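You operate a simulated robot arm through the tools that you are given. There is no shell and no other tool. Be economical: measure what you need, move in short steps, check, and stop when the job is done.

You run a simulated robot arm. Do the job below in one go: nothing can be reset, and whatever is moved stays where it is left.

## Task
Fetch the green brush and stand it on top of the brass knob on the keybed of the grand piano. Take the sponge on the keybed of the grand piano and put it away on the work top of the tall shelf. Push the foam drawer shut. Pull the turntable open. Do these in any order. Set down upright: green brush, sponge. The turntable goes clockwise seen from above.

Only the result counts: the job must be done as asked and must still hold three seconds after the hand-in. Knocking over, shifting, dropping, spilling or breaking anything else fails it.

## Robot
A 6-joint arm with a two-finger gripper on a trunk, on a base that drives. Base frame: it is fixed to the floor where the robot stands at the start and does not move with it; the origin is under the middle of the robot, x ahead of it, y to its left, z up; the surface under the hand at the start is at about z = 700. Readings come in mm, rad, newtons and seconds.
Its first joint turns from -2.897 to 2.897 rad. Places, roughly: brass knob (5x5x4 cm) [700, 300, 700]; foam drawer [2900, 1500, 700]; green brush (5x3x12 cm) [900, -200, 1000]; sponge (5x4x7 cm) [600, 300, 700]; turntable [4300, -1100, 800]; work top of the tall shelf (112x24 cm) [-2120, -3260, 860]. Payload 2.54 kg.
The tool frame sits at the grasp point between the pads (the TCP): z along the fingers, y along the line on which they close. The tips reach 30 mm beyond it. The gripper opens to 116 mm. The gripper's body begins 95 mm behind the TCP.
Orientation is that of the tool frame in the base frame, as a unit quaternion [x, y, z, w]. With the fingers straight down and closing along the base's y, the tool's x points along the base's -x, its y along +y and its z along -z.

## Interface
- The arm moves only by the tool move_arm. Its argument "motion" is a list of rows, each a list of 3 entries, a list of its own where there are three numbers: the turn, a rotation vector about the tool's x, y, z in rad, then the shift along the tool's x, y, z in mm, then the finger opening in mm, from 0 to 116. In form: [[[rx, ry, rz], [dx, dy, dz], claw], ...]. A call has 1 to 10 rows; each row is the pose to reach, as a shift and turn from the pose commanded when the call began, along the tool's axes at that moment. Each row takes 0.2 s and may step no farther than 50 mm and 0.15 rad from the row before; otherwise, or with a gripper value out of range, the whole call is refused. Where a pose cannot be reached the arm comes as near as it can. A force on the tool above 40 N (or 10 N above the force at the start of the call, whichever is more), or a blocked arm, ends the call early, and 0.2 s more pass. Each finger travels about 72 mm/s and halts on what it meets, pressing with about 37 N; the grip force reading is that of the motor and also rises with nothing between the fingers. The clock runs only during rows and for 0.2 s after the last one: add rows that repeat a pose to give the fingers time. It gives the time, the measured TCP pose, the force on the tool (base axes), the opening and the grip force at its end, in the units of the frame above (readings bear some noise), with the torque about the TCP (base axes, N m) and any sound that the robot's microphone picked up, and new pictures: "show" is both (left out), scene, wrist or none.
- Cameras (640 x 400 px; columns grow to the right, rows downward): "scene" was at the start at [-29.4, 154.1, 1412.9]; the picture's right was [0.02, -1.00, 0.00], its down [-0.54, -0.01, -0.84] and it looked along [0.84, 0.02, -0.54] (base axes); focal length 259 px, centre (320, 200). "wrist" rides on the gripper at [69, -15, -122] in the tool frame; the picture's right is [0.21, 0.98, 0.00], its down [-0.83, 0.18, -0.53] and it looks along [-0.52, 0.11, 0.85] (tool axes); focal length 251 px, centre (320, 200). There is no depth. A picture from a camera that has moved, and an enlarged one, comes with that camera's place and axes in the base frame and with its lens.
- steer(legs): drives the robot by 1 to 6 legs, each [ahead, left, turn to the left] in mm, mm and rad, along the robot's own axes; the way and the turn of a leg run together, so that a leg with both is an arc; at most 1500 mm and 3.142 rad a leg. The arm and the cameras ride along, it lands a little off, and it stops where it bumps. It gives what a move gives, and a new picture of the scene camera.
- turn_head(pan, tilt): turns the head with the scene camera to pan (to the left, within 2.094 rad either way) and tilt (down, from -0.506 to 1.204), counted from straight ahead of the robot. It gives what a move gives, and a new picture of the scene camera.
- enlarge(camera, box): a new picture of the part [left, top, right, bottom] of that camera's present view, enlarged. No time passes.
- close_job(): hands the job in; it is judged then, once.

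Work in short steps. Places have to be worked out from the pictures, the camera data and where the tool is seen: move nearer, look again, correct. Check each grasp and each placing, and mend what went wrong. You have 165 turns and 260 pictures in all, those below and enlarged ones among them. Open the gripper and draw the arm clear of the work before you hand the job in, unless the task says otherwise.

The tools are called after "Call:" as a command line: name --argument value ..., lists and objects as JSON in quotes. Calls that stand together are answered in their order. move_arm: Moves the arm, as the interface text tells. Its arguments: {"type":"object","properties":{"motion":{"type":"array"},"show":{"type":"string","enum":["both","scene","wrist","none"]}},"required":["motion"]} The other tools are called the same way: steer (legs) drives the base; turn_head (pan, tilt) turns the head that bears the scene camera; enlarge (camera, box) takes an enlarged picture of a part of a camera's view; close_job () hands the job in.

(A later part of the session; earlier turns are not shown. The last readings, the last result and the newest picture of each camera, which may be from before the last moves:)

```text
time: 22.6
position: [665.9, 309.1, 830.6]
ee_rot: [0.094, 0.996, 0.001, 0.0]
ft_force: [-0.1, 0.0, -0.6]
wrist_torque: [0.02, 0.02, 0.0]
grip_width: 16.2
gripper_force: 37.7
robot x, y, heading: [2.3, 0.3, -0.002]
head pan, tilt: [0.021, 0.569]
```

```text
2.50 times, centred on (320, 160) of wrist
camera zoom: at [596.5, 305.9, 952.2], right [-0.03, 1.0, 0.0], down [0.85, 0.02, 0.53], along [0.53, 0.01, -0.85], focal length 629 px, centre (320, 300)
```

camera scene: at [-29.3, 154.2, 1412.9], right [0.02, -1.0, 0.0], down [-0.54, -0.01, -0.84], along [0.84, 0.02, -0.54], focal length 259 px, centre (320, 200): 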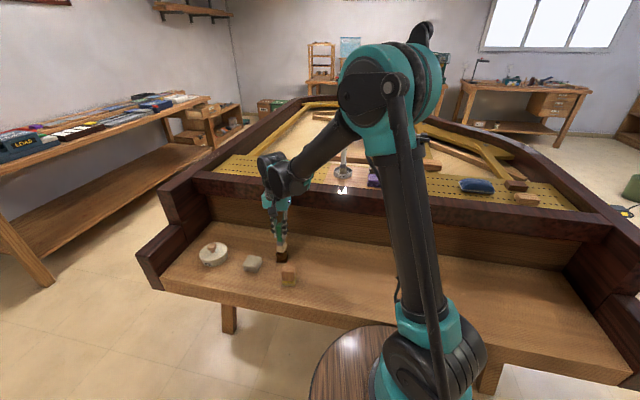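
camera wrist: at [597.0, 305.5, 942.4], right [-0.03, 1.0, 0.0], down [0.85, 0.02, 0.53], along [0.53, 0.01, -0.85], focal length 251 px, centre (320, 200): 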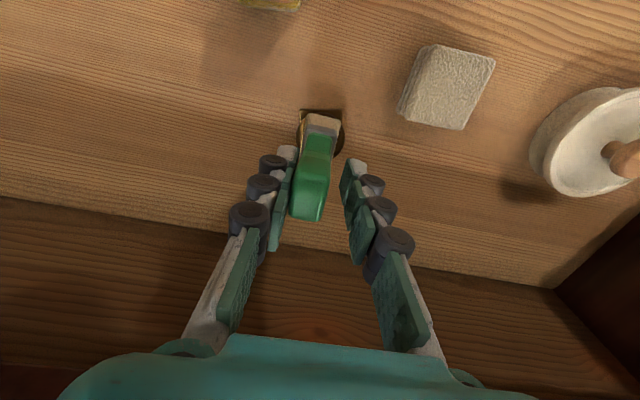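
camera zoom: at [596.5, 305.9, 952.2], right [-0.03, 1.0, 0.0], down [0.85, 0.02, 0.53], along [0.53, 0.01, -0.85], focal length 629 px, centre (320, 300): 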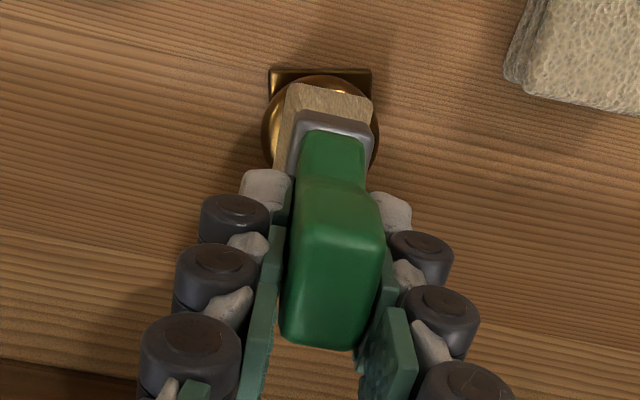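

The re-grip squared it sideways, but it now pitches slightly toward the robot within the pads. I raise and quarter-turn to measure that pitch against the scene view.

Call:
move_arm --motion '[[[0, 0, 0], [0, 0, -40], 5], [[0, 0, 0], [0, 0, -80], 5], [[0, 0, 0], [0, 0, -120], 5], [[0, 0, 0], [0, 0, -160], 5], [[0, 0, 0], [0, 0, -200], 5]]' --show "none"

Call:
move_arm --motion '[[[0, 0, 0.138], [0, 0, 0], 5], [[0, 0, 0.276], [0, 0, 0], 5], [[0, 0, 0.414], [0, 0, 0], 5], [[0, 0, 0.552], [0, 0, 0], 5], [[0, 0, 0.69], [0, 0, 0], 5], [[0, 0, 0.828], [0, 0, 0], 5], [[0, 0, 0.966], [0, 0, 0], 5], [[0, 0, 1.104], [0, 0, 0], 5], [[0, 0, 1.242], [0, 0, 0], 5], [[0, 0, 1.38], [0, 0, 0], 5]]' --show "none"

Call:
enlarge --camera "scene" --box '[252, 155, 308, 225]'

```text
time: 23.8
position: [661.8, 309.7, 1032.1]
ee_rot: [0.096, 0.995, 0.0, 0.0]
ft_force: [-0.2, -0.4, -1.2]
wrist_torque: [-0.03, 0.03, -0.02]
grip_width: 16.0
gripper_force: 37.0
robot x, y, heading: [-0.4, 0.5, 0.001]
head pan, tilt: [0.021, 0.569]
```

```text
time: 26.0
position: [665.1, 308.8, 1030.3]
ee_rot: [0.708, 0.706, 0.0, 0.0]
ft_force: [0.5, 0.9, -0.2]
wrist_torque: [-0.01, 0.02, -0.01]
grip_width: 16.1
gripper_force: 36.9
robot x, y, heading: [-1.7, -4.9, -0.001]
head pan, tilt: [0.021, 0.569]
```

```text
5.71 times, centred on (280, 190) of scene
camera zoom: at [-29.3, 154.2, 1412.9], right [0.02, -1.0, 0.0], down [-0.54, -0.01, -0.84], along [0.84, 0.02, -0.54], focal length 1480 px, centre (549, 257)
```

zoom: 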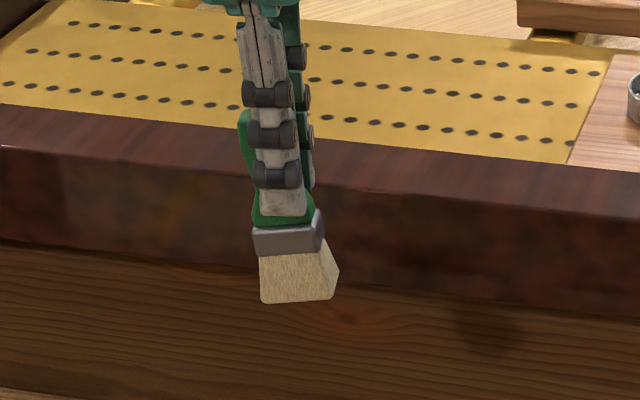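

The brush has pitched about 7° in the pads. I'll stand it on a clear patch of keybed to square it up and re-grip. First turn back and go above [645,185].

Call:
move_arm --motion '[[[0, 0, -0.138], [-14, -2, 0], 5], [[0, 0, -0.276], [-28, -4, 0], 5], [[0, 0, -0.414], [-42, -6, 0], 5], [[0, 0, -0.552], [-56, -8, 0], 5], [[0, 0, -0.69], [-70, -10, 0], 5], [[0, 0, -0.828], [-84, -12, 0], 5], [[0, 0, -0.966], [-98, -14, 0], 5], [[0, 0, -1.104], [-112, -16, 0], 5], [[0, 0, -1.242], [-122, -18, 0], 5], [[0, 0, -1.38], [-124, -20, 0], 5]]' --show "none"

Call:
move_arm --motion '[[[0, 0, 0], [0, 0, 50], 5], [[0, 0, 0], [0, 0, 100], 5], [[0, 0, 0], [0, 0, 150], 5], [[0, 0, 0], [0, 0, 200], 5], [[0, 0, 0], [0, 0, 225], 5]]'

Call:
enlarge --camera "scene" --box '[272, 205, 352, 275]'

```text
time: 28.2
position: [646.8, 185.4, 1031.6]
ee_rot: [0.094, 0.996, 0.0, 0.0]
ft_force: [0.0, -0.7, -1.0]
wrist_torque: [-0.02, 0.0, 0.02]
grip_width: 16.0
gripper_force: 36.9
robot x, y, heading: [-5.3, -0.5, 0.004]
head pan, tilt: [0.021, 0.569]
```

```text
time: 29.4
position: [646.7, 180.5, 805.0]
ee_rot: [0.095, 0.995, 0.0, 0.0]
ft_force: [-0.3, -0.6, -0.2]
wrist_torque: [0.01, -0.04, -0.03]
grip_width: 16.3
gripper_force: 37.3
robot x, y, heading: [-1.3, 0.5, -0.005]
head pan, tilt: [0.021, 0.569]
camera scene: at [-29.4, 154.1, 1412.9], right [0.02, -1.0, 0.0], down [-0.54, -0.01, -0.84], along [0.84, 0.02, -0.54], focal length 259 px, centre (320, 200)
camera wrist: at [576.8, 178.4, 927.1], right [-0.03, 1.0, 0.0], down [0.85, 0.02, 0.53], along [0.53, 0.01, -0.85], focal length 251 px, centre (320, 200)
```

scene: 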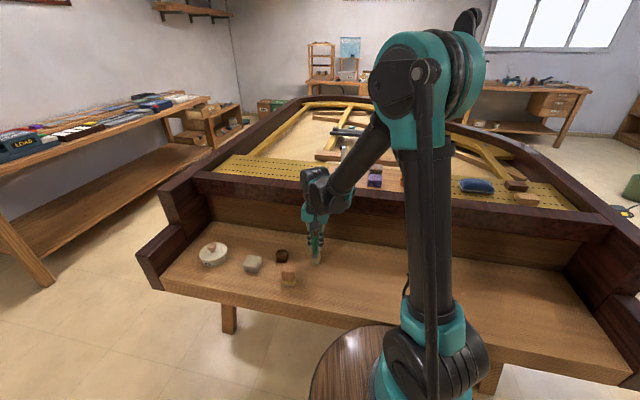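
wrist: 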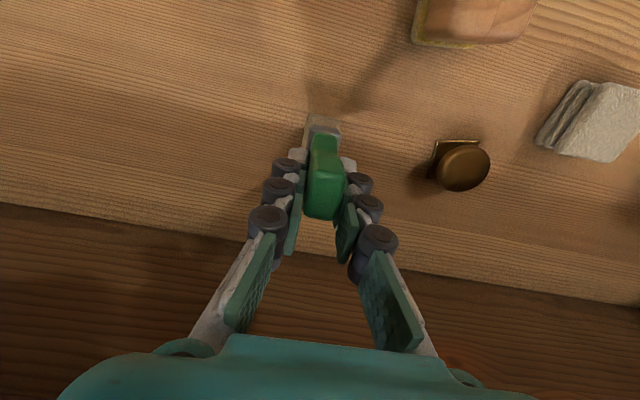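

```text
5.71 times, centred on (312, 240) of scene
camera zoom: at [-29.4, 154.1, 1412.9], right [0.02, -1.0, 0.0], down [-0.54, -0.01, -0.84], along [0.84, 0.02, -0.54], focal length 1480 px, centre (366, -29)
```

zoom: 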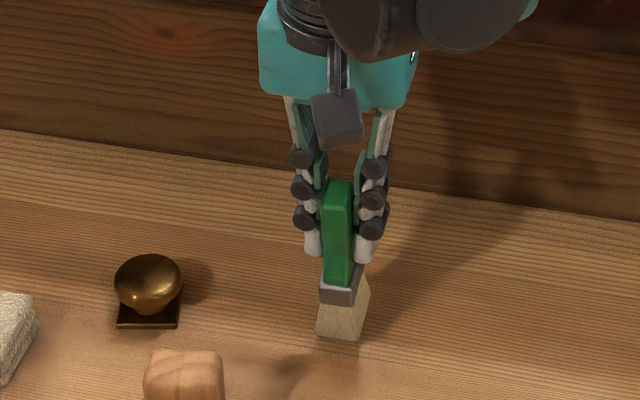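

The wrist picture shows the knob obliquely; I enlarge it to judge its top.

Call:
enlarge --camera "wrist" --box '[420, 125, 500, 205]'

Call:
move_arm --motion '[[[0, 0, 0], [0, 0, 4], 5], [[0, 0, 0], [0, 0, 8], 5], [[0, 0, 0], [0, 0, 12], 5], [[0, 0, 0], [0, 0, 14], 5], [[0, 0, 0], [0, 0, 16], 5], [[0, 0, 0], [0, 0, 16], 5]]' --show "none"

```text
5.00 times, centred on (460, 165) of wrist
camera zoom: at [576.8, 178.4, 927.1], right [-0.03, 1.0, 0.0], down [0.85, 0.02, 0.53], along [0.53, 0.01, -0.85], focal length 1257 px, centre (-380, 375)
```

zoom: 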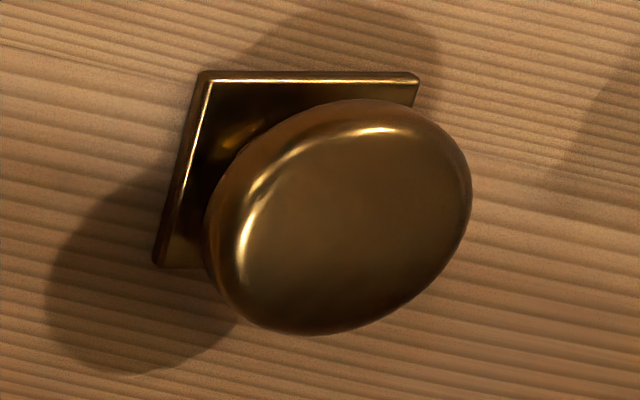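

```text
time: 30.8
position: [647.2, 184.7, 790.1]
ee_rot: [0.094, 0.996, 0.0, 0.001]
ft_force: [5.3, -2.4, 36.3]
wrist_torque: [0.0, 0.1, -0.01]
grip_width: 16.2
gripper_force: 37.3
robot x, y, heading: [-1.9, -0.4, 0.0]
head pan, tilt: [0.021, 0.569]
```

Contact with the keybed. The knob's top looks broad and nearly flat, so squaring the brush should help. I ease off and release it here to let it settle flat.

Call:
move_arm --motion '[[[0, 0, 0], [0, 0, -1.5], 5], [[0, 0, 0], [0, 0, -1.5], 17], [[0, 0, 0], [0, 0, -1.5], 19], [[0, 0, 0], [0, 0, -1.5], 22], [[0, 0, 0], [0, 0, -1.5], 28], [[0, 0, 0], [0, 0, -1.5], 40], [[0, 0, 0], [0, 0, -1.5], 50]]' --show "wrist"

Call:
enlarge --camera "scene" --box '[272, 205, 352, 275]'

```text
time: 32.4
position: [647.5, 184.6, 790.6]
ee_rot: [0.095, 0.995, 0.001, 0.0]
ft_force: [0.2, 0.7, 0.2]
wrist_torque: [0.05, -0.02, -0.03]
grip_width: 50.0
gripper_force: 0.1
robot x, y, heading: [-0.3, -1.7, -0.003]
head pan, tilt: [0.021, 0.569]
camera wrist: at [577.3, 181.7, 912.6], right [-0.03, 1.0, 0.0], down [0.85, 0.02, 0.53], along [0.53, 0.01, -0.85], focal length 251 px, centre (320, 200)
```

wrist: 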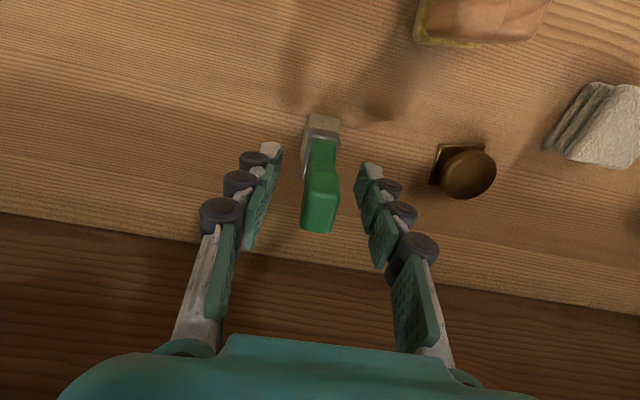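

```text
5.71 times, centred on (312, 240) of scene
camera zoom: at [-29.4, 154.1, 1412.9], right [0.02, -1.0, 0.0], down [-0.54, -0.01, -0.84], along [0.84, 0.02, -0.54], focal length 1480 px, centre (366, -29)
```

zoom: 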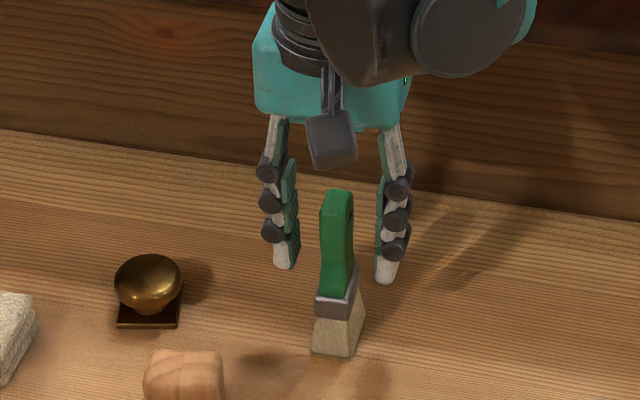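

It stands upright on the keybed. I enlarge the view to measure foot and handle relative to the TCP.

Call:
enlarge --camera "wrist" --box '[270, 90, 370, 240]'

Call:
enlarge --camera "scene" --box '[300, 230, 340, 280]'

```text
2.67 times, centred on (320, 165) of wrist
camera zoom: at [577.3, 181.7, 912.6], right [-0.03, 1.0, 0.0], down [0.85, 0.02, 0.53], along [0.53, 0.01, -0.85], focal length 670 px, centre (320, 293)
```

zoom: 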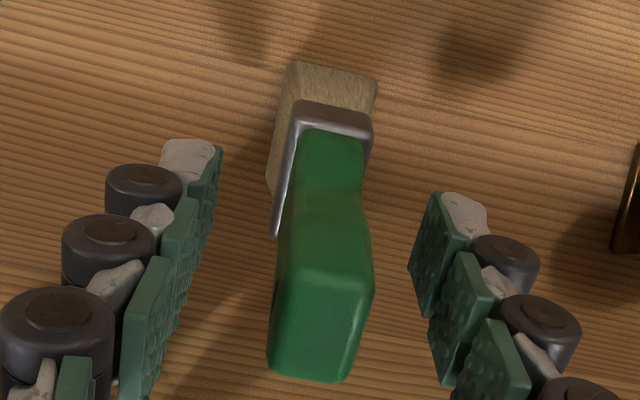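

```text
8.00 times, centred on (320, 255) of scene
camera zoom: at [-29.4, 154.1, 1412.9], right [0.02, -1.0, 0.0], down [-0.54, -0.01, -0.84], along [0.84, 0.02, -0.54], focal length 2072 px, centre (320, -240)
```

zoom: 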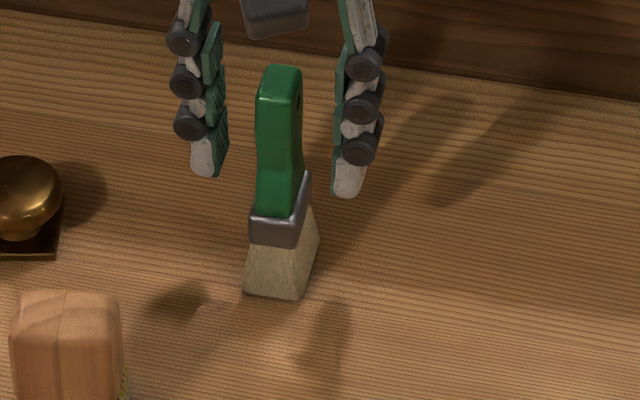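

Squared up. I re-grip gently, then lift clear.

Call:
move_arm --motion '[[[0, 0, 0], [0, 0, 2], 40], [[0, 0, 0], [0, 0, 4], 28], [[0, 0, 0], [0, 0, 4], 20], [[0, 0, 0], [0, 0, 4], 12], [[0, 0, 0], [0, 0, 4], 5], [[0, 0, 0], [0, 0, 4], 5], [[0, 0, 0], [0, 0, -20], 5], [[0, 0, 0], [0, 0, -60], 5]]' --show "wrist"

Call:
enlarge --camera "wrist" --box '[270, 90, 370, 240]'

Call:
enlarge --camera "scene" --box '[296, 195, 344, 255]'

```text
time: 34.2
position: [647.3, 182.9, 851.4]
ee_rot: [0.095, 0.995, 0.0, 0.0]
ft_force: [-0.3, 0.4, -0.4]
wrist_torque: [-0.03, 0.03, -0.01]
grip_width: 16.3
gripper_force: 37.3
robot x, y, heading: [-3.6, -0.9, 0.0]
head pan, tilt: [0.021, 0.569]
camera wrist: at [576.9, 180.6, 973.3], right [-0.03, 1.0, 0.0], down [0.85, 0.02, 0.53], along [0.53, 0.01, -0.85], focal length 251 px, centre (320, 200)
```

wrist: 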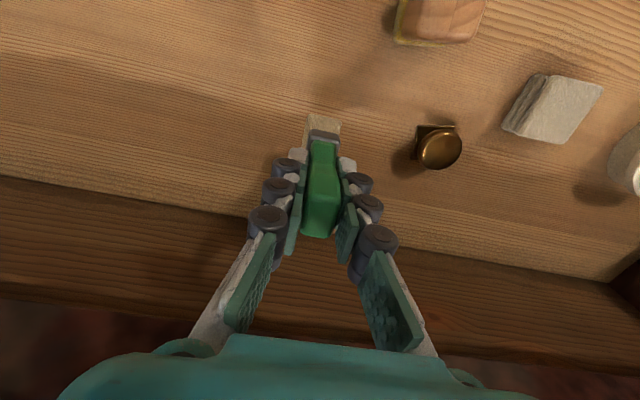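

```text
2.67 times, centred on (320, 165) of wrist
camera zoom: at [576.9, 180.6, 973.3], right [-0.03, 1.0, 0.0], down [0.85, 0.02, 0.53], along [0.53, 0.01, -0.85], focal length 670 px, centre (320, 293)
```

zoom: 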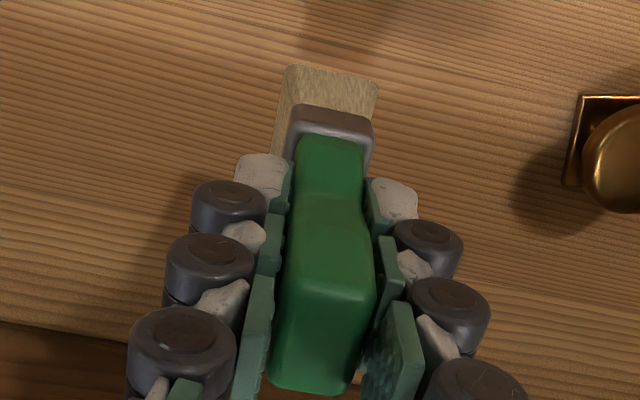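

```text
6.67 times, centred on (320, 225) of scene
camera zoom: at [-29.3, 154.2, 1412.9], right [0.02, -1.0, 0.0], down [-0.54, -0.01, -0.84], along [0.84, 0.02, -0.54], focal length 1727 px, centre (320, 33)
```

zoom: 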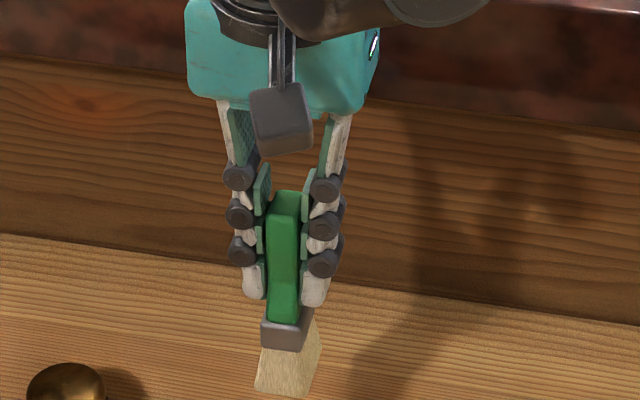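

Grip is upright again. I move across to above the knob at about 30 mm clearance and check alignment.

Call:
move_arm --motion '[[[0, 0, 0], [2, 42, 0], 5], [[0, 0, 0], [4, 85, 0], 5], [[0, 0, 0], [5.6, 127, 0], 5], [[0, 0, 0], [5.6, 127, 16], 5], [[0, 0, 0], [5.6, 127, 22], 5], [[0, 0, 0], [5.6, 127, 22], 5]]' --show "none"

Call:
enlarge --camera "scene" --box '[268, 235, 300, 275]'

Call:
enlarge --camera "wrist" --box '[270, 80, 370, 180]'

```text
time: 35.6
position: [665.0, 309.9, 829.6]
ee_rot: [0.095, 0.995, 0.0, 0.0]
ft_force: [0.3, -0.3, -0.1]
wrist_torque: [-0.02, 0.0, 0.01]
grip_width: 16.2
gripper_force: 37.0
robot x, y, heading: [-0.9, -2.5, 0.005]
head pan, tilt: [0.021, 0.569]
```

```text
10.00 times, centred on (284, 255) of scene
camera zoom: at [-29.4, 154.2, 1412.9], right [0.02, -1.0, 0.0], down [-0.54, -0.01, -0.84], along [0.84, 0.02, -0.54], focal length 2590 px, centre (680, -350)
```

zoom: 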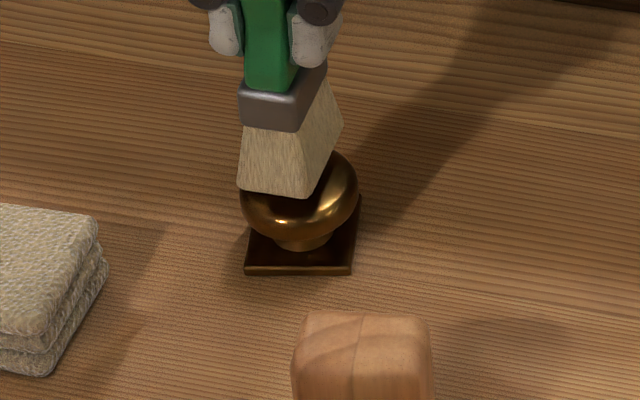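

```text
4.00 times, centred on (320, 130) of wrist
camera zoom: at [596.1, 307.1, 950.7], right [-0.03, 1.0, 0.0], down [0.85, 0.02, 0.53], along [0.53, 0.01, -0.85], focal length 1006 px, centre (320, 480)
```

zoom: 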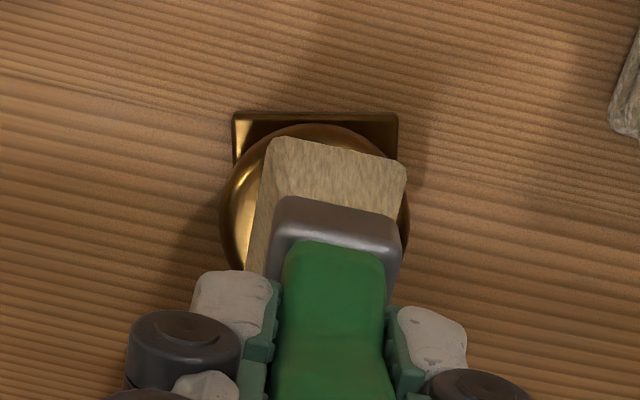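

Foot and knob coincide within about 1 mm. I descend in small steps to a light touch only.

Call:
move_arm --motion '[[[0, 0, 0], [-0.7, 0.3, 3], 5], [[0, 0, 0], [-0.7, 0.3, 5], 5], [[0, 0, 0], [-0.7, 0.3, 6], 5], [[0, 0, 0], [-0.7, 0.3, 6], 5]]' --show "none"

Call:
move_arm --motion '[[[0, 0, 0], [0, 0, 1], 5], [[0, 0, 0], [0, 0, 1], 5]]' --show "none"

Call:
move_arm --motion '[[[0, 0, 0], [0, 0, 1], 5], [[0, 0, 0], [0, 0, 1], 5]]' --show "none"

```text
time: 36.6
position: [666.0, 311.0, 824.4]
ee_rot: [0.095, 0.995, 0.0, 0.0]
ft_force: [0.2, -0.1, 0.5]
wrist_torque: [-0.02, 0.01, -0.03]
grip_width: 16.1
gripper_force: 36.7
robot x, y, heading: [2.0, 0.4, -0.002]
head pan, tilt: [0.021, 0.569]
```

```text
time: 37.2
position: [667.2, 310.5, 822.3]
ee_rot: [0.095, 0.995, 0.0, 0.0]
ft_force: [1.2, 0.2, -1.2]
wrist_torque: [-0.02, 0.0, -0.01]
grip_width: 15.9
gripper_force: 37.3
robot x, y, heading: [-0.4, -0.7, -0.0]
head pan, tilt: [0.021, 0.569]
```

```text
time: 37.8
position: [668.1, 311.1, 821.8]
ee_rot: [0.095, 0.995, 0.001, 0.0]
ft_force: [0.9, 0.4, -1.1]
wrist_torque: [0.01, -0.02, -0.03]
grip_width: 16.0
gripper_force: 36.6
robot x, y, heading: [0.6, -0.2, 0.0]
head pan, tilt: [0.021, 0.569]
```

No contact yet; next millimetre with a visual check.

Call:
move_arm --motion '[[[0, 0, 0], [0, 0, 1], 5], [[0, 0, 0], [0, 0, 1], 5]]' --show "none"

Call:
enlarge --camera "scene" --box '[268, 235, 300, 275]'

Call:
enlarge --camera "wrist" --box '[270, 80, 370, 180]'

```text
time: 38.4
position: [665.8, 309.8, 820.7]
ee_rot: [0.095, 0.995, 0.0, -0.001]
ft_force: [-0.1, -0.4, -0.7]
wrist_torque: [0.0, 0.04, 0.01]
grip_width: 15.9
gripper_force: 36.7
robot x, y, heading: [-2.5, -4.4, -0.002]
head pan, tilt: [0.021, 0.569]
```

```text
10.00 times, centred on (284, 255) of scene
camera zoom: at [-29.3, 154.2, 1412.9], right [0.02, -1.0, 0.0], down [-0.54, -0.01, -0.84], along [0.84, 0.02, -0.54], focal length 2590 px, centre (680, -350)
```

zoom: 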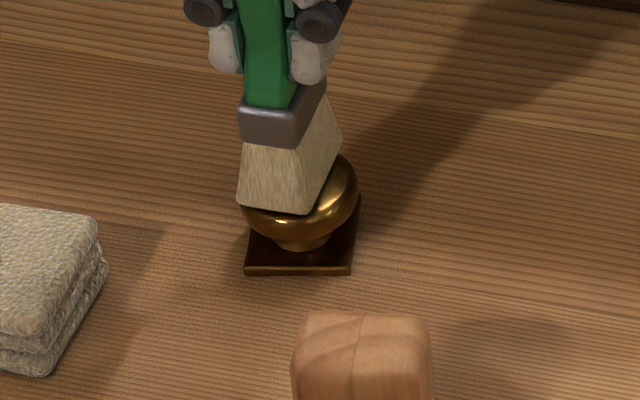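

```text
4.00 times, centred on (320, 130) of wrist
camera zoom: at [596.6, 308.0, 942.3], right [-0.03, 1.0, 0.0], down [0.85, 0.02, 0.53], along [0.53, 0.01, -0.85], focal length 1006 px, centre (320, 480)
```

zoom: 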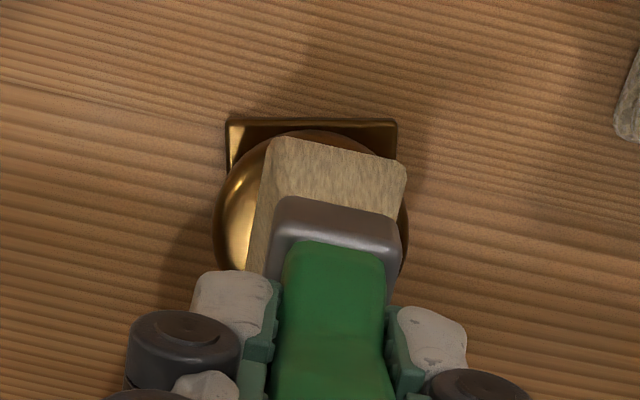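

No contact yet; the foot is about 1.3 mm too far +y. I correct and go down another millimetre.

Call:
move_arm --motion '[[[0, 0, 0], [-0.3, -1.3, 0], 5], [[0, 0, 0], [-0.3, -1.3, 0.5], 5], [[0, 0, 0], [-0.3, -1.3, 1], 5], [[0, 0, 0], [-0.3, -1.3, 1], 5]]' --show "none"

Call:
enlarge --camera "scene" --box '[268, 235, 300, 275]'

Call:
enlarge --camera "wrist" --box '[270, 80, 370, 180]'

```text
time: 39.4
position: [666.3, 309.4, 818.4]
ee_rot: [0.096, 0.995, 0.001, 0.001]
ft_force: [-0.2, 1.5, 7.8]
wrist_torque: [0.13, 0.0, 0.0]
grip_width: 16.2
gripper_force: 37.3
robot x, y, heading: [1.6, 0.2, 0.003]
head pan, tilt: [0.021, 0.569]
```

```text
10.00 times, centred on (284, 255) of scene
camera zoom: at [-29.6, 154.1, 1412.9], right [0.02, -1.0, 0.0], down [-0.54, -0.01, -0.84], along [0.84, 0.02, -0.54], focal length 2590 px, centre (680, -350)
```

zoom: 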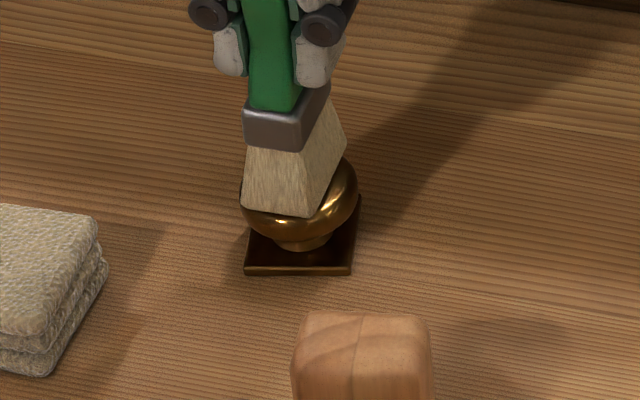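

```text
4.00 times, centred on (320, 130) of wrist
camera zoom: at [596.5, 306.5, 940.9], right [-0.03, 1.0, 0.0], down [0.85, 0.02, 0.53], along [0.53, 0.01, -0.85], focal length 1006 px, centre (320, 480)
```

zoom: 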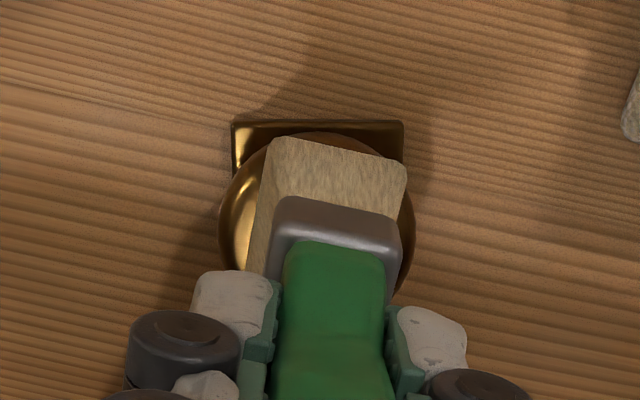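

Light contact (8 N), aligned in both views. I ease 0.3 mm and open to only ~20 mm, then check whether it stands free.

Call:
move_arm --motion '[[[0, 0, 0], [0, 0, -0.3], 5], [[0, 0, 0], [0, 0, -0.3], 16.5], [[0, 0, 0], [0, 0, -0.3], 17.5], [[0, 0, 0], [0, 0, -0.3], 18.5], [[0, 0, 0], [0, 0, -0.3], 20], [[0, 0, 0], [0, 0, -0.3], 20], [[0, 0, 0], [0, 0, -0.3], 20]]' --show "none"

Call:
enlarge --camera "scene" --box '[260, 215, 308, 275]'

Call:
enlarge --camera "wrist" --box '[270, 90, 370, 240]'

```text
time: 41.0
position: [667.6, 310.1, 819.9]
ee_rot: [0.095, 0.995, 0.0, -0.001]
ft_force: [0.9, 0.8, 0.0]
wrist_torque: [-0.02, -0.01, -0.01]
grip_width: 20.1
gripper_force: 0.0
robot x, y, heading: [-1.0, -0.3, 0.0]
head pan, tilt: [0.021, 0.569]
```

```text
6.67 times, centred on (284, 245) of scene
camera zoom: at [-29.4, 154.2, 1412.9], right [0.02, -1.0, 0.0], down [-0.54, -0.01, -0.84], along [0.84, 0.02, -0.54], focal length 1727 px, centre (560, -100)
```

zoom: 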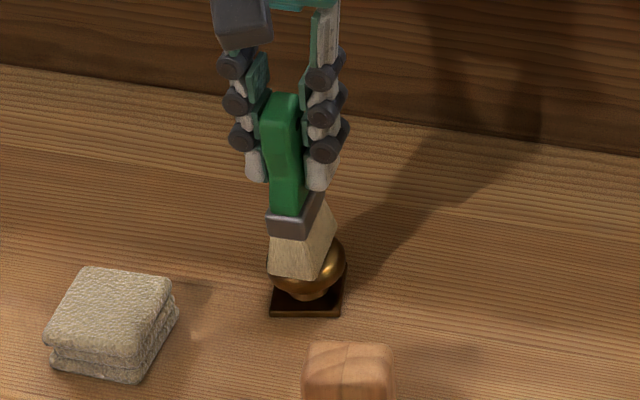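

```text
2.67 times, centred on (320, 165) of wrist
camera zoom: at [596.9, 306.9, 941.5], right [-0.03, 1.0, 0.0], down [0.85, 0.02, 0.53], along [0.53, 0.01, -0.85], focal length 670 px, centre (320, 293)
```

zoom: 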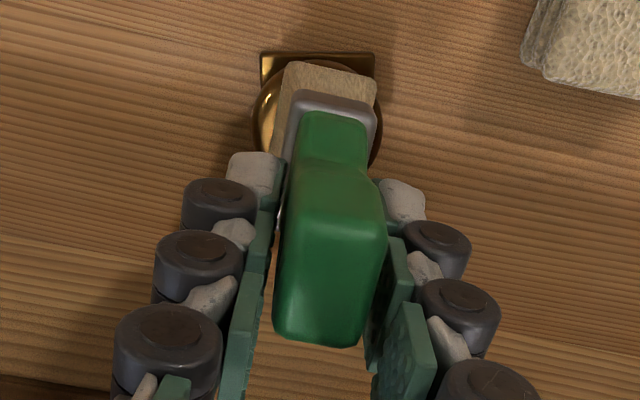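

It tips toward the robot (−x) by about 5° each time, so the support is ahead of its centre of mass. I re-grip, lift a little, pitch the tool +0.09 rad to bring the brush upright, and shift it about 3 mm further in +x.

Call:
move_arm --motion '[[[0, 0, 0], [0, 0, 0], 12], [[0, 0, 0], [0, 0, 0], 5], [[0, 0, 0], [0, 0, 0], 5], [[0, 0, 0], [0, 0, -10], 5], [[0, 0.05, 0], [-6, 1, -12], 5], [[0, 0.09, 0], [-11, 2, -12], 5], [[0, 0.09, 0], [-11, 2, -12], 5]]' --show "none"

Call:
enlarge --camera "scene" --box '[260, 215, 308, 275]'

Call:
enlarge --camera "wrist" --box '[270, 90, 370, 240]'

```text
time: 42.6
position: [675.4, 307.5, 832.1]
ee_rot: [0.095, 0.994, 0.004, -0.046]
ft_force: [0.2, -0.5, -0.5]
wrist_torque: [-0.02, -0.02, 0.04]
grip_width: 16.0
gripper_force: 36.9
robot x, y, heading: [-0.7, -1.4, 0.003]
head pan, tilt: [0.021, 0.569]
```

```text
6.67 times, centred on (284, 245) of scene
camera zoom: at [-29.3, 154.2, 1412.9], right [0.02, -1.0, 0.0], down [-0.54, -0.01, -0.84], along [0.84, 0.02, -0.54], focal length 1727 px, centre (560, -100)
```

zoom: 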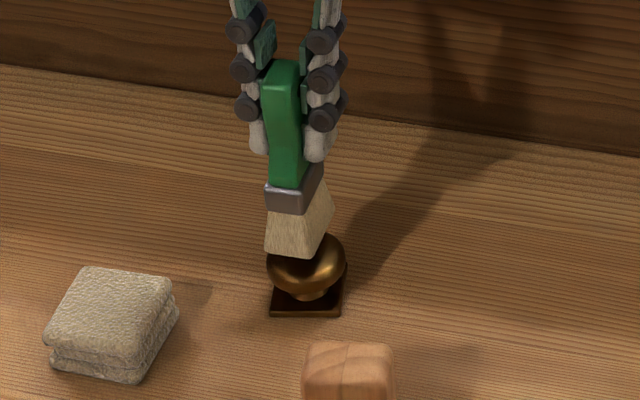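

```text
2.67 times, centred on (320, 165) of wrist
camera zoom: at [617.9, 304.1, 959.1], right [-0.03, 1.0, 0.02], down [0.89, 0.01, 0.46], along [0.46, 0.03, -0.89], focal length 670 px, centre (320, 293)
```

zoom: 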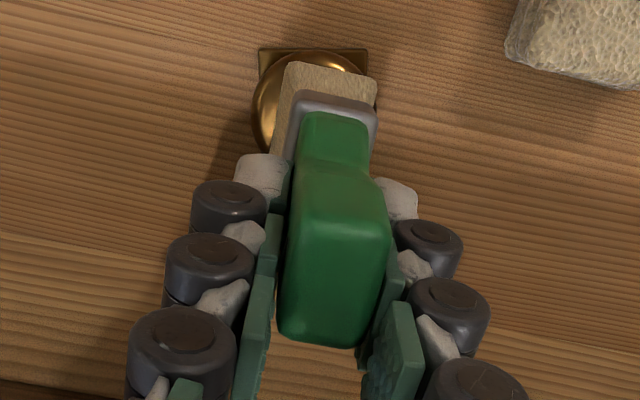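

Brush is vertical now with the tool pitched; foot about 2.5 mm ahead of knob centre. I lower to a light touch.

Call:
move_arm --motion '[[[0, 0, 0], [-0.4, -0.5, 5], 5], [[0, 0, 0], [-0.8, -0.5, 9], 5], [[0, 0, 0], [-0.9, -0.5, 10], 5], [[0, 0, 0], [-0.9, -0.5, 10], 5]]' --show "none"

Call:
move_arm --motion '[[[0, 0, 0], [-0.1, 0, 1], 5], [[0, 0, 0], [-0.1, 0, 1], 5]]' --show "none"

Call:
enlarge --camera "scene" --box '[268, 235, 300, 275]'

```text
time: 43.6
position: [676.7, 308.4, 820.9]
ee_rot: [0.095, 0.994, 0.004, -0.046]
ft_force: [-0.2, 0.1, -1.5]
wrist_torque: [-0.01, 0.02, 0.01]
grip_width: 16.1
gripper_force: 37.2
robot x, y, heading: [-3.0, -1.9, 0.004]
head pan, tilt: [0.021, 0.569]
```

```text
time: 44.2
position: [676.5, 307.6, 820.9]
ee_rot: [0.095, 0.994, 0.005, -0.045]
ft_force: [0.3, 0.3, -1.0]
wrist_torque: [-0.01, -0.03, -0.01]
grip_width: 16.0
gripper_force: 36.9
robot x, y, heading: [0.2, -0.0, -0.0]
head pan, tilt: [0.021, 0.569]
```

```text
10.00 times, centred on (284, 255) of scene
camera zoom: at [-29.3, 154.2, 1412.9], right [0.02, -1.0, 0.0], down [-0.54, -0.01, -0.84], along [0.84, 0.02, -0.54], focal length 2590 px, centre (680, -350)
```

zoom: 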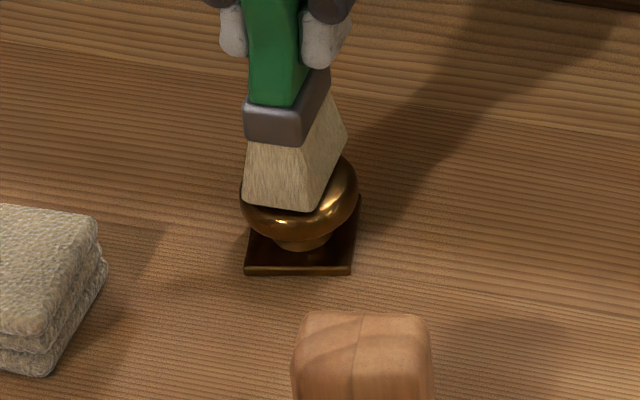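

Nearly touching. Continue in sub-millimetre steps.

Call:
move_arm --motion '[[[0, 0, 0], [0, 0, 0.7], 5], [[0, 0, 0], [-0.1, 0, 1.4], 5], [[0, 0, 0], [-0.1, 0, 1.4], 5]]' --show "none"

Call:
move_arm --motion '[[[0, 0, 0], [0, 0, 0.5], 5], [[0, 0, 0], [0, 0, 0.5], 5]]' --show "none"

```text
time: 45.0
position: [675.8, 307.1, 819.3]
ee_rot: [0.094, 0.995, 0.004, -0.044]
ft_force: [0.1, 1.2, 16.0]
wrist_torque: [0.13, -0.01, -0.01]
grip_width: 16.2
gripper_force: 37.3
robot x, y, heading: [2.9, 1.0, -0.005]
head pan, tilt: [0.021, 0.569]
```

```text
time: 45.6
position: [676.8, 308.0, 819.4]
ee_rot: [0.095, 0.994, 0.005, -0.044]
ft_force: [1.2, 0.9, 37.0]
wrist_torque: [0.06, 0.14, -0.04]
grip_width: 16.0
gripper_force: 36.5
robot x, y, heading: [-2.9, -2.9, -0.0]
head pan, tilt: [0.021, 0.569]
```

Contact is centred under the foot. I ease off 0.9 mm and open slightly, then look for tipping.

Call:
move_arm --motion '[[[0, 0, 0], [0, 0, -0.9], 5], [[0, 0, 0], [0, 0, -0.9], 5], [[0, 0, 0], [0, 0, -0.9], 16.5], [[0, 0, 0], [0, 0, -0.9], 17.5], [[0, 0, 0], [0, 0, -0.9], 18.5], [[0, 0, 0], [0, 0, -0.9], 20], [[0, 0, 0], [0, 0, -0.9], 20], [[0, 0, 0], [0, 0, -0.9], 20]]' --show "none"

Call:
enlarge --camera "scene" --box '[260, 215, 308, 275]'

Call:
enlarge --camera "wrist" --box '[270, 90, 370, 240]'

```text
time: 47.4
position: [677.5, 308.3, 818.7]
ee_rot: [0.095, 0.994, 0.005, -0.045]
ft_force: [-0.2, 0.0, -0.2]
wrist_torque: [0.02, 0.02, -0.03]
grip_width: 19.8
gripper_force: 0.0
robot x, y, heading: [-2.8, -0.0, 0.007]
head pan, tilt: [0.021, 0.569]
```

```text
6.67 times, centred on (284, 245) of scene
camera zoom: at [-29.4, 154.2, 1412.9], right [0.02, -1.0, 0.0], down [-0.54, -0.01, -0.84], along [0.84, 0.02, -0.54], focal length 1727 px, centre (560, -100)
```

zoom: 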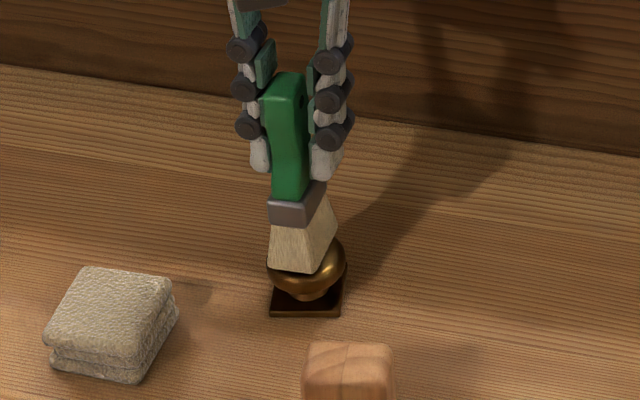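

```text
2.67 times, centred on (320, 165) of wrist
camera zoom: at [618.5, 303.3, 946.1], right [-0.03, 1.0, 0.02], down [0.89, 0.01, 0.46], along [0.46, 0.03, -0.89], focal length 670 px, centre (320, 293)
```

zoom: 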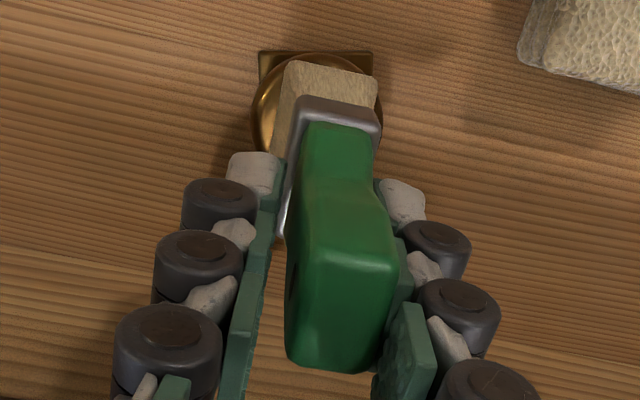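

Now it leans only slightly forward (+x, ~2°) and toward +y. So balance lies about 0.7 mm back in x and 0.7 mm toward −y. I re-grip, lift slightly, correct pitch and offset.

Call:
move_arm --motion '[[[0, 0, 0], [0, 0, 0], 12], [[0, 0, 0], [0, 0, 0], 5], [[0, 0, 0], [0, 0, 0], 5], [[0, 0, 0], [0, 0, -5], 5], [[0, -0.02, 0], [1.5, -0.7, -5], 5], [[0, -0.035, 0], [3.5, -1.4, -5], 5], [[0, -0.035, 0], [3.5, -1.4, -5], 5]]' --show "none"

Call:
enlarge --camera "scene" --box '[268, 235, 300, 275]'

Call:
enlarge --camera "wrist" --box '[270, 90, 370, 240]'

```text
time: 49.0
position: [673.8, 307.8, 824.1]
ee_rot: [0.094, 0.995, 0.002, -0.027]
ft_force: [0.6, 0.1, -1.1]
wrist_torque: [-0.03, 0.0, -0.01]
grip_width: 16.0
gripper_force: 36.8
robot x, y, heading: [-1.5, -1.1, -0.001]
head pan, tilt: [0.021, 0.569]
```

```text
10.00 times, centred on (284, 255) of scene
camera zoom: at [-29.3, 154.2, 1412.9], right [0.02, -1.0, 0.0], down [-0.54, -0.01, -0.84], along [0.84, 0.02, -0.54], focal length 2590 px, centre (680, -350)
```

zoom: 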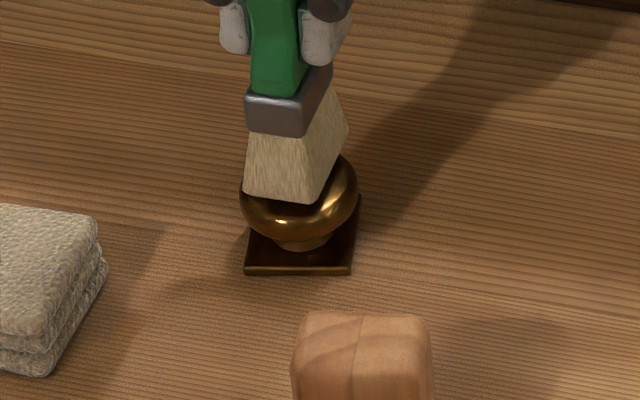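

```text
2.67 times, centred on (320, 165) of wrist
camera zoom: at [610.6, 303.5, 948.9], right [-0.03, 1.0, 0.01], down [0.87, 0.02, 0.49], along [0.49, 0.02, -0.87], focal length 670 px, centre (320, 293)
```

zoom: 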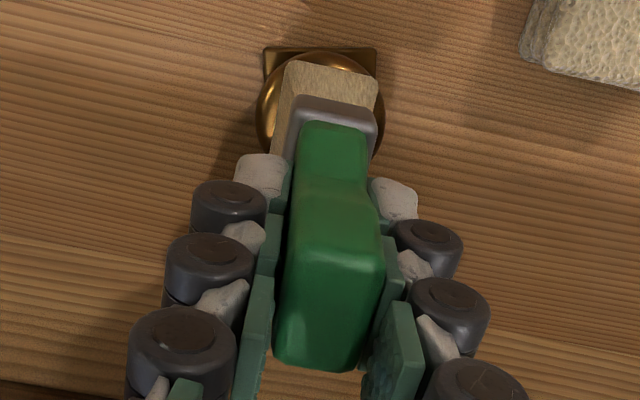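

Upright, and laterally between the two earlier tries. I lower to light contact.

Call:
move_arm --motion '[[[0, 0, 0], [-0.2, 0, 3], 5], [[0, 0, 0], [-0.2, 0, 4], 5], [[0, 0, 0], [-0.2, 0, 4], 5]]' --show "none"

Call:
move_arm --motion '[[[0, 0, 0], [0, 0, 0.6], 5], [[0, 0, 0], [0, 0, 0.6], 5]]' --show "none"

```text
time: 49.8
position: [674.6, 307.6, 819.5]
ee_rot: [0.096, 0.995, 0.003, -0.029]
ft_force: [-0.5, 0.3, -0.3]
wrist_torque: [0.02, 0.01, -0.02]
grip_width: 16.1
gripper_force: 37.2
robot x, y, heading: [-1.6, -1.9, 0.003]
head pan, tilt: [0.021, 0.569]
```

```text
time: 50.4
position: [673.5, 308.2, 819.3]
ee_rot: [0.095, 0.995, 0.002, -0.027]
ft_force: [-0.2, 0.7, -1.1]
wrist_torque: [-0.01, -0.01, -0.01]
grip_width: 16.1
gripper_force: 37.8
robot x, y, heading: [-0.6, 0.9, 0.001]
head pan, tilt: [0.021, 0.569]
```

Still not touching; another half millimetre at a time.

Call:
move_arm --motion '[[[0, 0, 0], [0, 0, 0.6], 5], [[0, 0, 0], [0, 0, 0.6], 5]]' --show "none"

Call:
move_arm --motion '[[[0, 0, 0], [0, 0, 0.4], 5], [[0, 0, 0], [0, 0, 0.4], 5]]' --show "none"

```text
time: 51.0
position: [673.7, 307.0, 820.3]
ee_rot: [0.095, 0.995, 0.002, -0.027]
ft_force: [-0.1, -0.3, -1.3]
wrist_torque: [0.02, -0.03, -0.02]
grip_width: 16.2
gripper_force: 36.8
robot x, y, heading: [2.1, 0.1, -0.006]
head pan, tilt: [0.021, 0.569]
```

```text
time: 51.6
position: [673.6, 306.8, 819.8]
ee_rot: [0.095, 0.995, 0.003, -0.027]
ft_force: [0.3, 0.0, -0.8]
wrist_torque: [-0.05, 0.03, 0.01]
grip_width: 16.0
gripper_force: 36.7
robot x, y, heading: [-4.3, -0.5, -0.002]
head pan, tilt: [0.021, 0.569]
```

Call:
move_arm --motion '[[[0, 0, 0], [0, 0, 0.4], 5], [[0, 0, 0], [0, 0, 0.4], 5]]' --show "none"

Call:
move_arm --motion '[[[0, 0, 0], [0, 0, 0.4], 5], [[0, 0, 0], [0, 0, 0.4], 5]]' --show "none"

Call:
enlarge --camera "scene" --box '[268, 235, 300, 275]'

```text
time: 52.2
position: [672.7, 307.1, 819.1]
ee_rot: [0.095, 0.995, 0.003, -0.027]
ft_force: [1.8, -0.6, 2.8]
wrist_torque: [0.0, -0.09, 0.01]
grip_width: 16.0
gripper_force: 36.6
robot x, y, heading: [-0.5, 0.8, -0.001]
head pan, tilt: [0.021, 0.569]
```

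```text
time: 52.8
position: [672.9, 307.7, 818.2]
ee_rot: [0.095, 0.995, 0.003, -0.027]
ft_force: [-1.6, -1.8, 24.9]
wrist_torque: [-0.17, 0.14, 0.01]
grip_width: 16.0
gripper_force: 37.5
robot x, y, heading: [2.6, 0.4, 0.004]
head pan, tilt: [0.021, 0.569]
```

```text
10.00 times, centred on (284, 255) of scene
camera zoom: at [-30.1, 153.7, 1412.9], right [0.02, -1.0, 0.0], down [-0.54, -0.01, -0.84], along [0.84, 0.02, -0.54], focal length 2590 px, centre (680, -350)
```

zoom: 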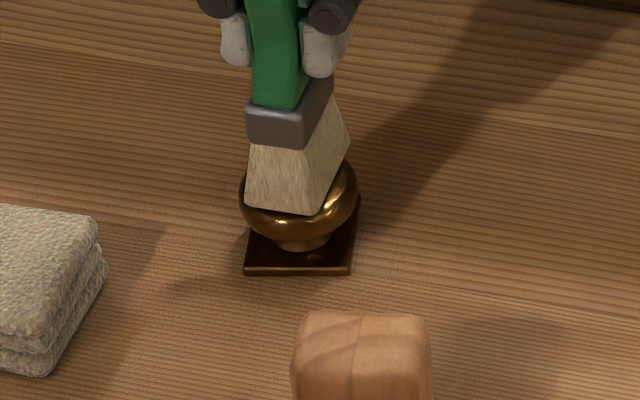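

Contact at 25 N; I ease 0.5 mm to a few newtons and open slightly.

Call:
move_arm --motion '[[[0, 0, 0], [0, 0, -0.5], 5], [[0, 0, 0], [0, 0, -0.5], 5], [[0, 0, 0], [0, 0, -0.5], 16.5], [[0, 0, 0], [0, 0, -0.5], 17.5], [[0, 0, 0], [0, 0, -0.5], 18.5], [[0, 0, 0], [0, 0, -0.5], 20], [[0, 0, 0], [0, 0, -0.5], 20], [[0, 0, 0], [0, 0, -0.5], 20]]' --show "none"

Call:
enlarge --camera "scene" --box '[260, 215, 308, 275]'

Call:
enlarge --camera "wrist" --box '[270, 90, 370, 240]'

```text
time: 54.6
position: [673.3, 308.4, 818.6]
ee_rot: [0.095, 0.995, 0.002, -0.026]
ft_force: [-0.2, 0.6, 0.7]
wrist_torque: [-0.02, -0.01, -0.01]
grip_width: 20.1
gripper_force: 0.0
robot x, y, heading: [0.2, 1.4, 0.001]
head pan, tilt: [0.021, 0.569]
```

```text
6.67 times, centred on (284, 245) of scene
camera zoom: at [-29.4, 154.2, 1412.9], right [0.02, -1.0, 0.0], down [-0.54, -0.01, -0.84], along [0.84, 0.02, -0.54], focal length 1727 px, centre (560, -100)
```

zoom: 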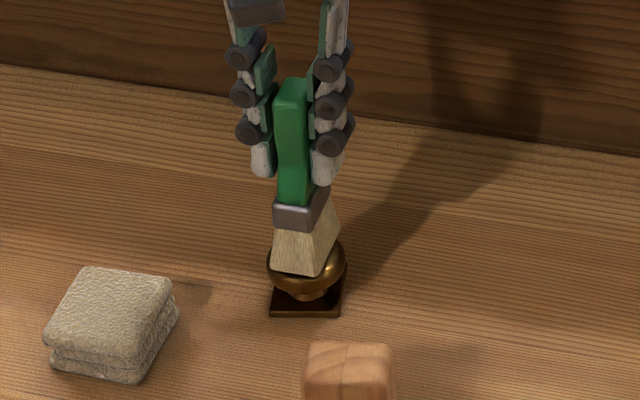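

```text
2.67 times, centred on (320, 165) of wrist
camera zoom: at [610.1, 303.3, 943.9], right [-0.03, 1.0, 0.01], down [0.87, 0.02, 0.49], along [0.49, 0.02, -0.87], focal length 670 px, centre (320, 293)
```

zoom: 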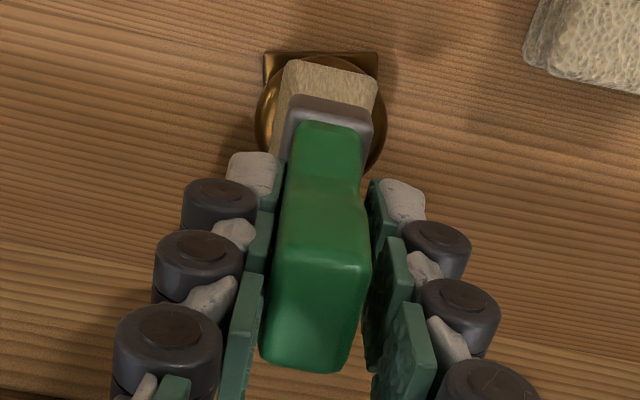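

x is balanced now (no fore-aft lean); it leans slightly to −y. I re-grip, lift 3 mm, shift +0.5 mm in y, and lower again to the same height.

Call:
move_arm --motion '[[[0, 0, 0], [0, 0, 0], 12], [[0, 0, 0], [0, 0, 0], 5], [[0, 0, 0], [0, 0, 0], 5], [[0, 0, 0], [0, 0, -3], 5], [[0, 0, 0], [0.1, 0.5, -3], 5], [[0, 0, 0], [0.1, 0.5, -1], 5], [[0, 0, 0], [0.1, 0.5, -0.4], 5], [[0, 0, 0], [0.1, 0.5, 0], 5], [[0, 0, 0], [0.1, 0.5, 0], 5]]' --show "none"

Call:
enlarge --camera "wrist" --box '[270, 90, 370, 240]'

```text
time: 56.6
position: [673.9, 307.2, 819.6]
ee_rot: [0.095, 0.995, 0.003, -0.028]
ft_force: [0.5, 1.0, -1.4]
wrist_torque: [0.01, 0.0, -0.01]
grip_width: 16.2
gripper_force: 36.9
robot x, y, heading: [-0.9, 1.7, 0.004]
head pan, tilt: [0.021, 0.569]
```

```text
2.67 times, centred on (320, 165) of wrist
camera zoom: at [610.4, 303.9, 944.4], right [-0.03, 1.0, 0.01], down [0.87, 0.02, 0.49], along [0.49, 0.02, -0.87], focal length 670 px, centre (320, 293)
```

zoom: 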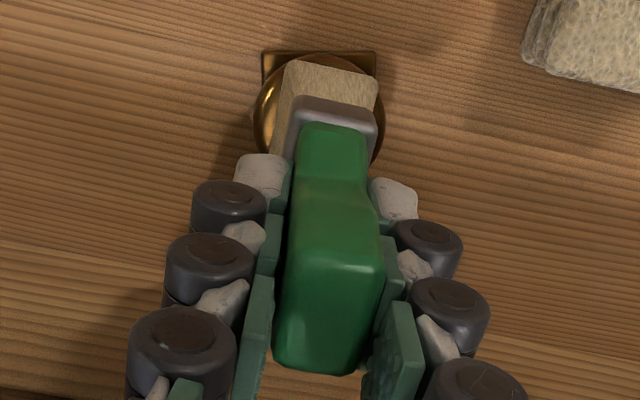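

Not quite touching; lower by 0.4 mm steps.

Call:
move_arm --motion '[[[0, 0, 0], [0, 0, 0.4], 5], [[0, 0, 0], [0, 0, 0.4], 5]]' --show "none"

Call:
move_arm --motion '[[[0, 0, 0], [0, 0, 0.3], 5], [[0, 0, 0], [0, 0, 0.3], 5]]' --show "none"

```text
time: 57.2
position: [673.2, 309.2, 819.3]
ee_rot: [0.095, 0.995, 0.003, -0.027]
ft_force: [-0.4, 0.0, 0.1]
wrist_torque: [-0.05, -0.02, 0.03]
grip_width: 16.2
gripper_force: 37.2
robot x, y, heading: [1.8, -1.3, -0.001]
head pan, tilt: [0.021, 0.569]
```

```text
time: 57.8
position: [674.5, 308.9, 818.5]
ee_rot: [0.095, 0.995, 0.002, -0.027]
ft_force: [-0.4, -3.0, 9.2]
wrist_torque: [-0.24, 0.11, 0.04]
grip_width: 16.2
gripper_force: 37.1
robot x, y, heading: [-0.2, 0.7, -0.001]
head pan, tilt: [0.021, 0.569]
```

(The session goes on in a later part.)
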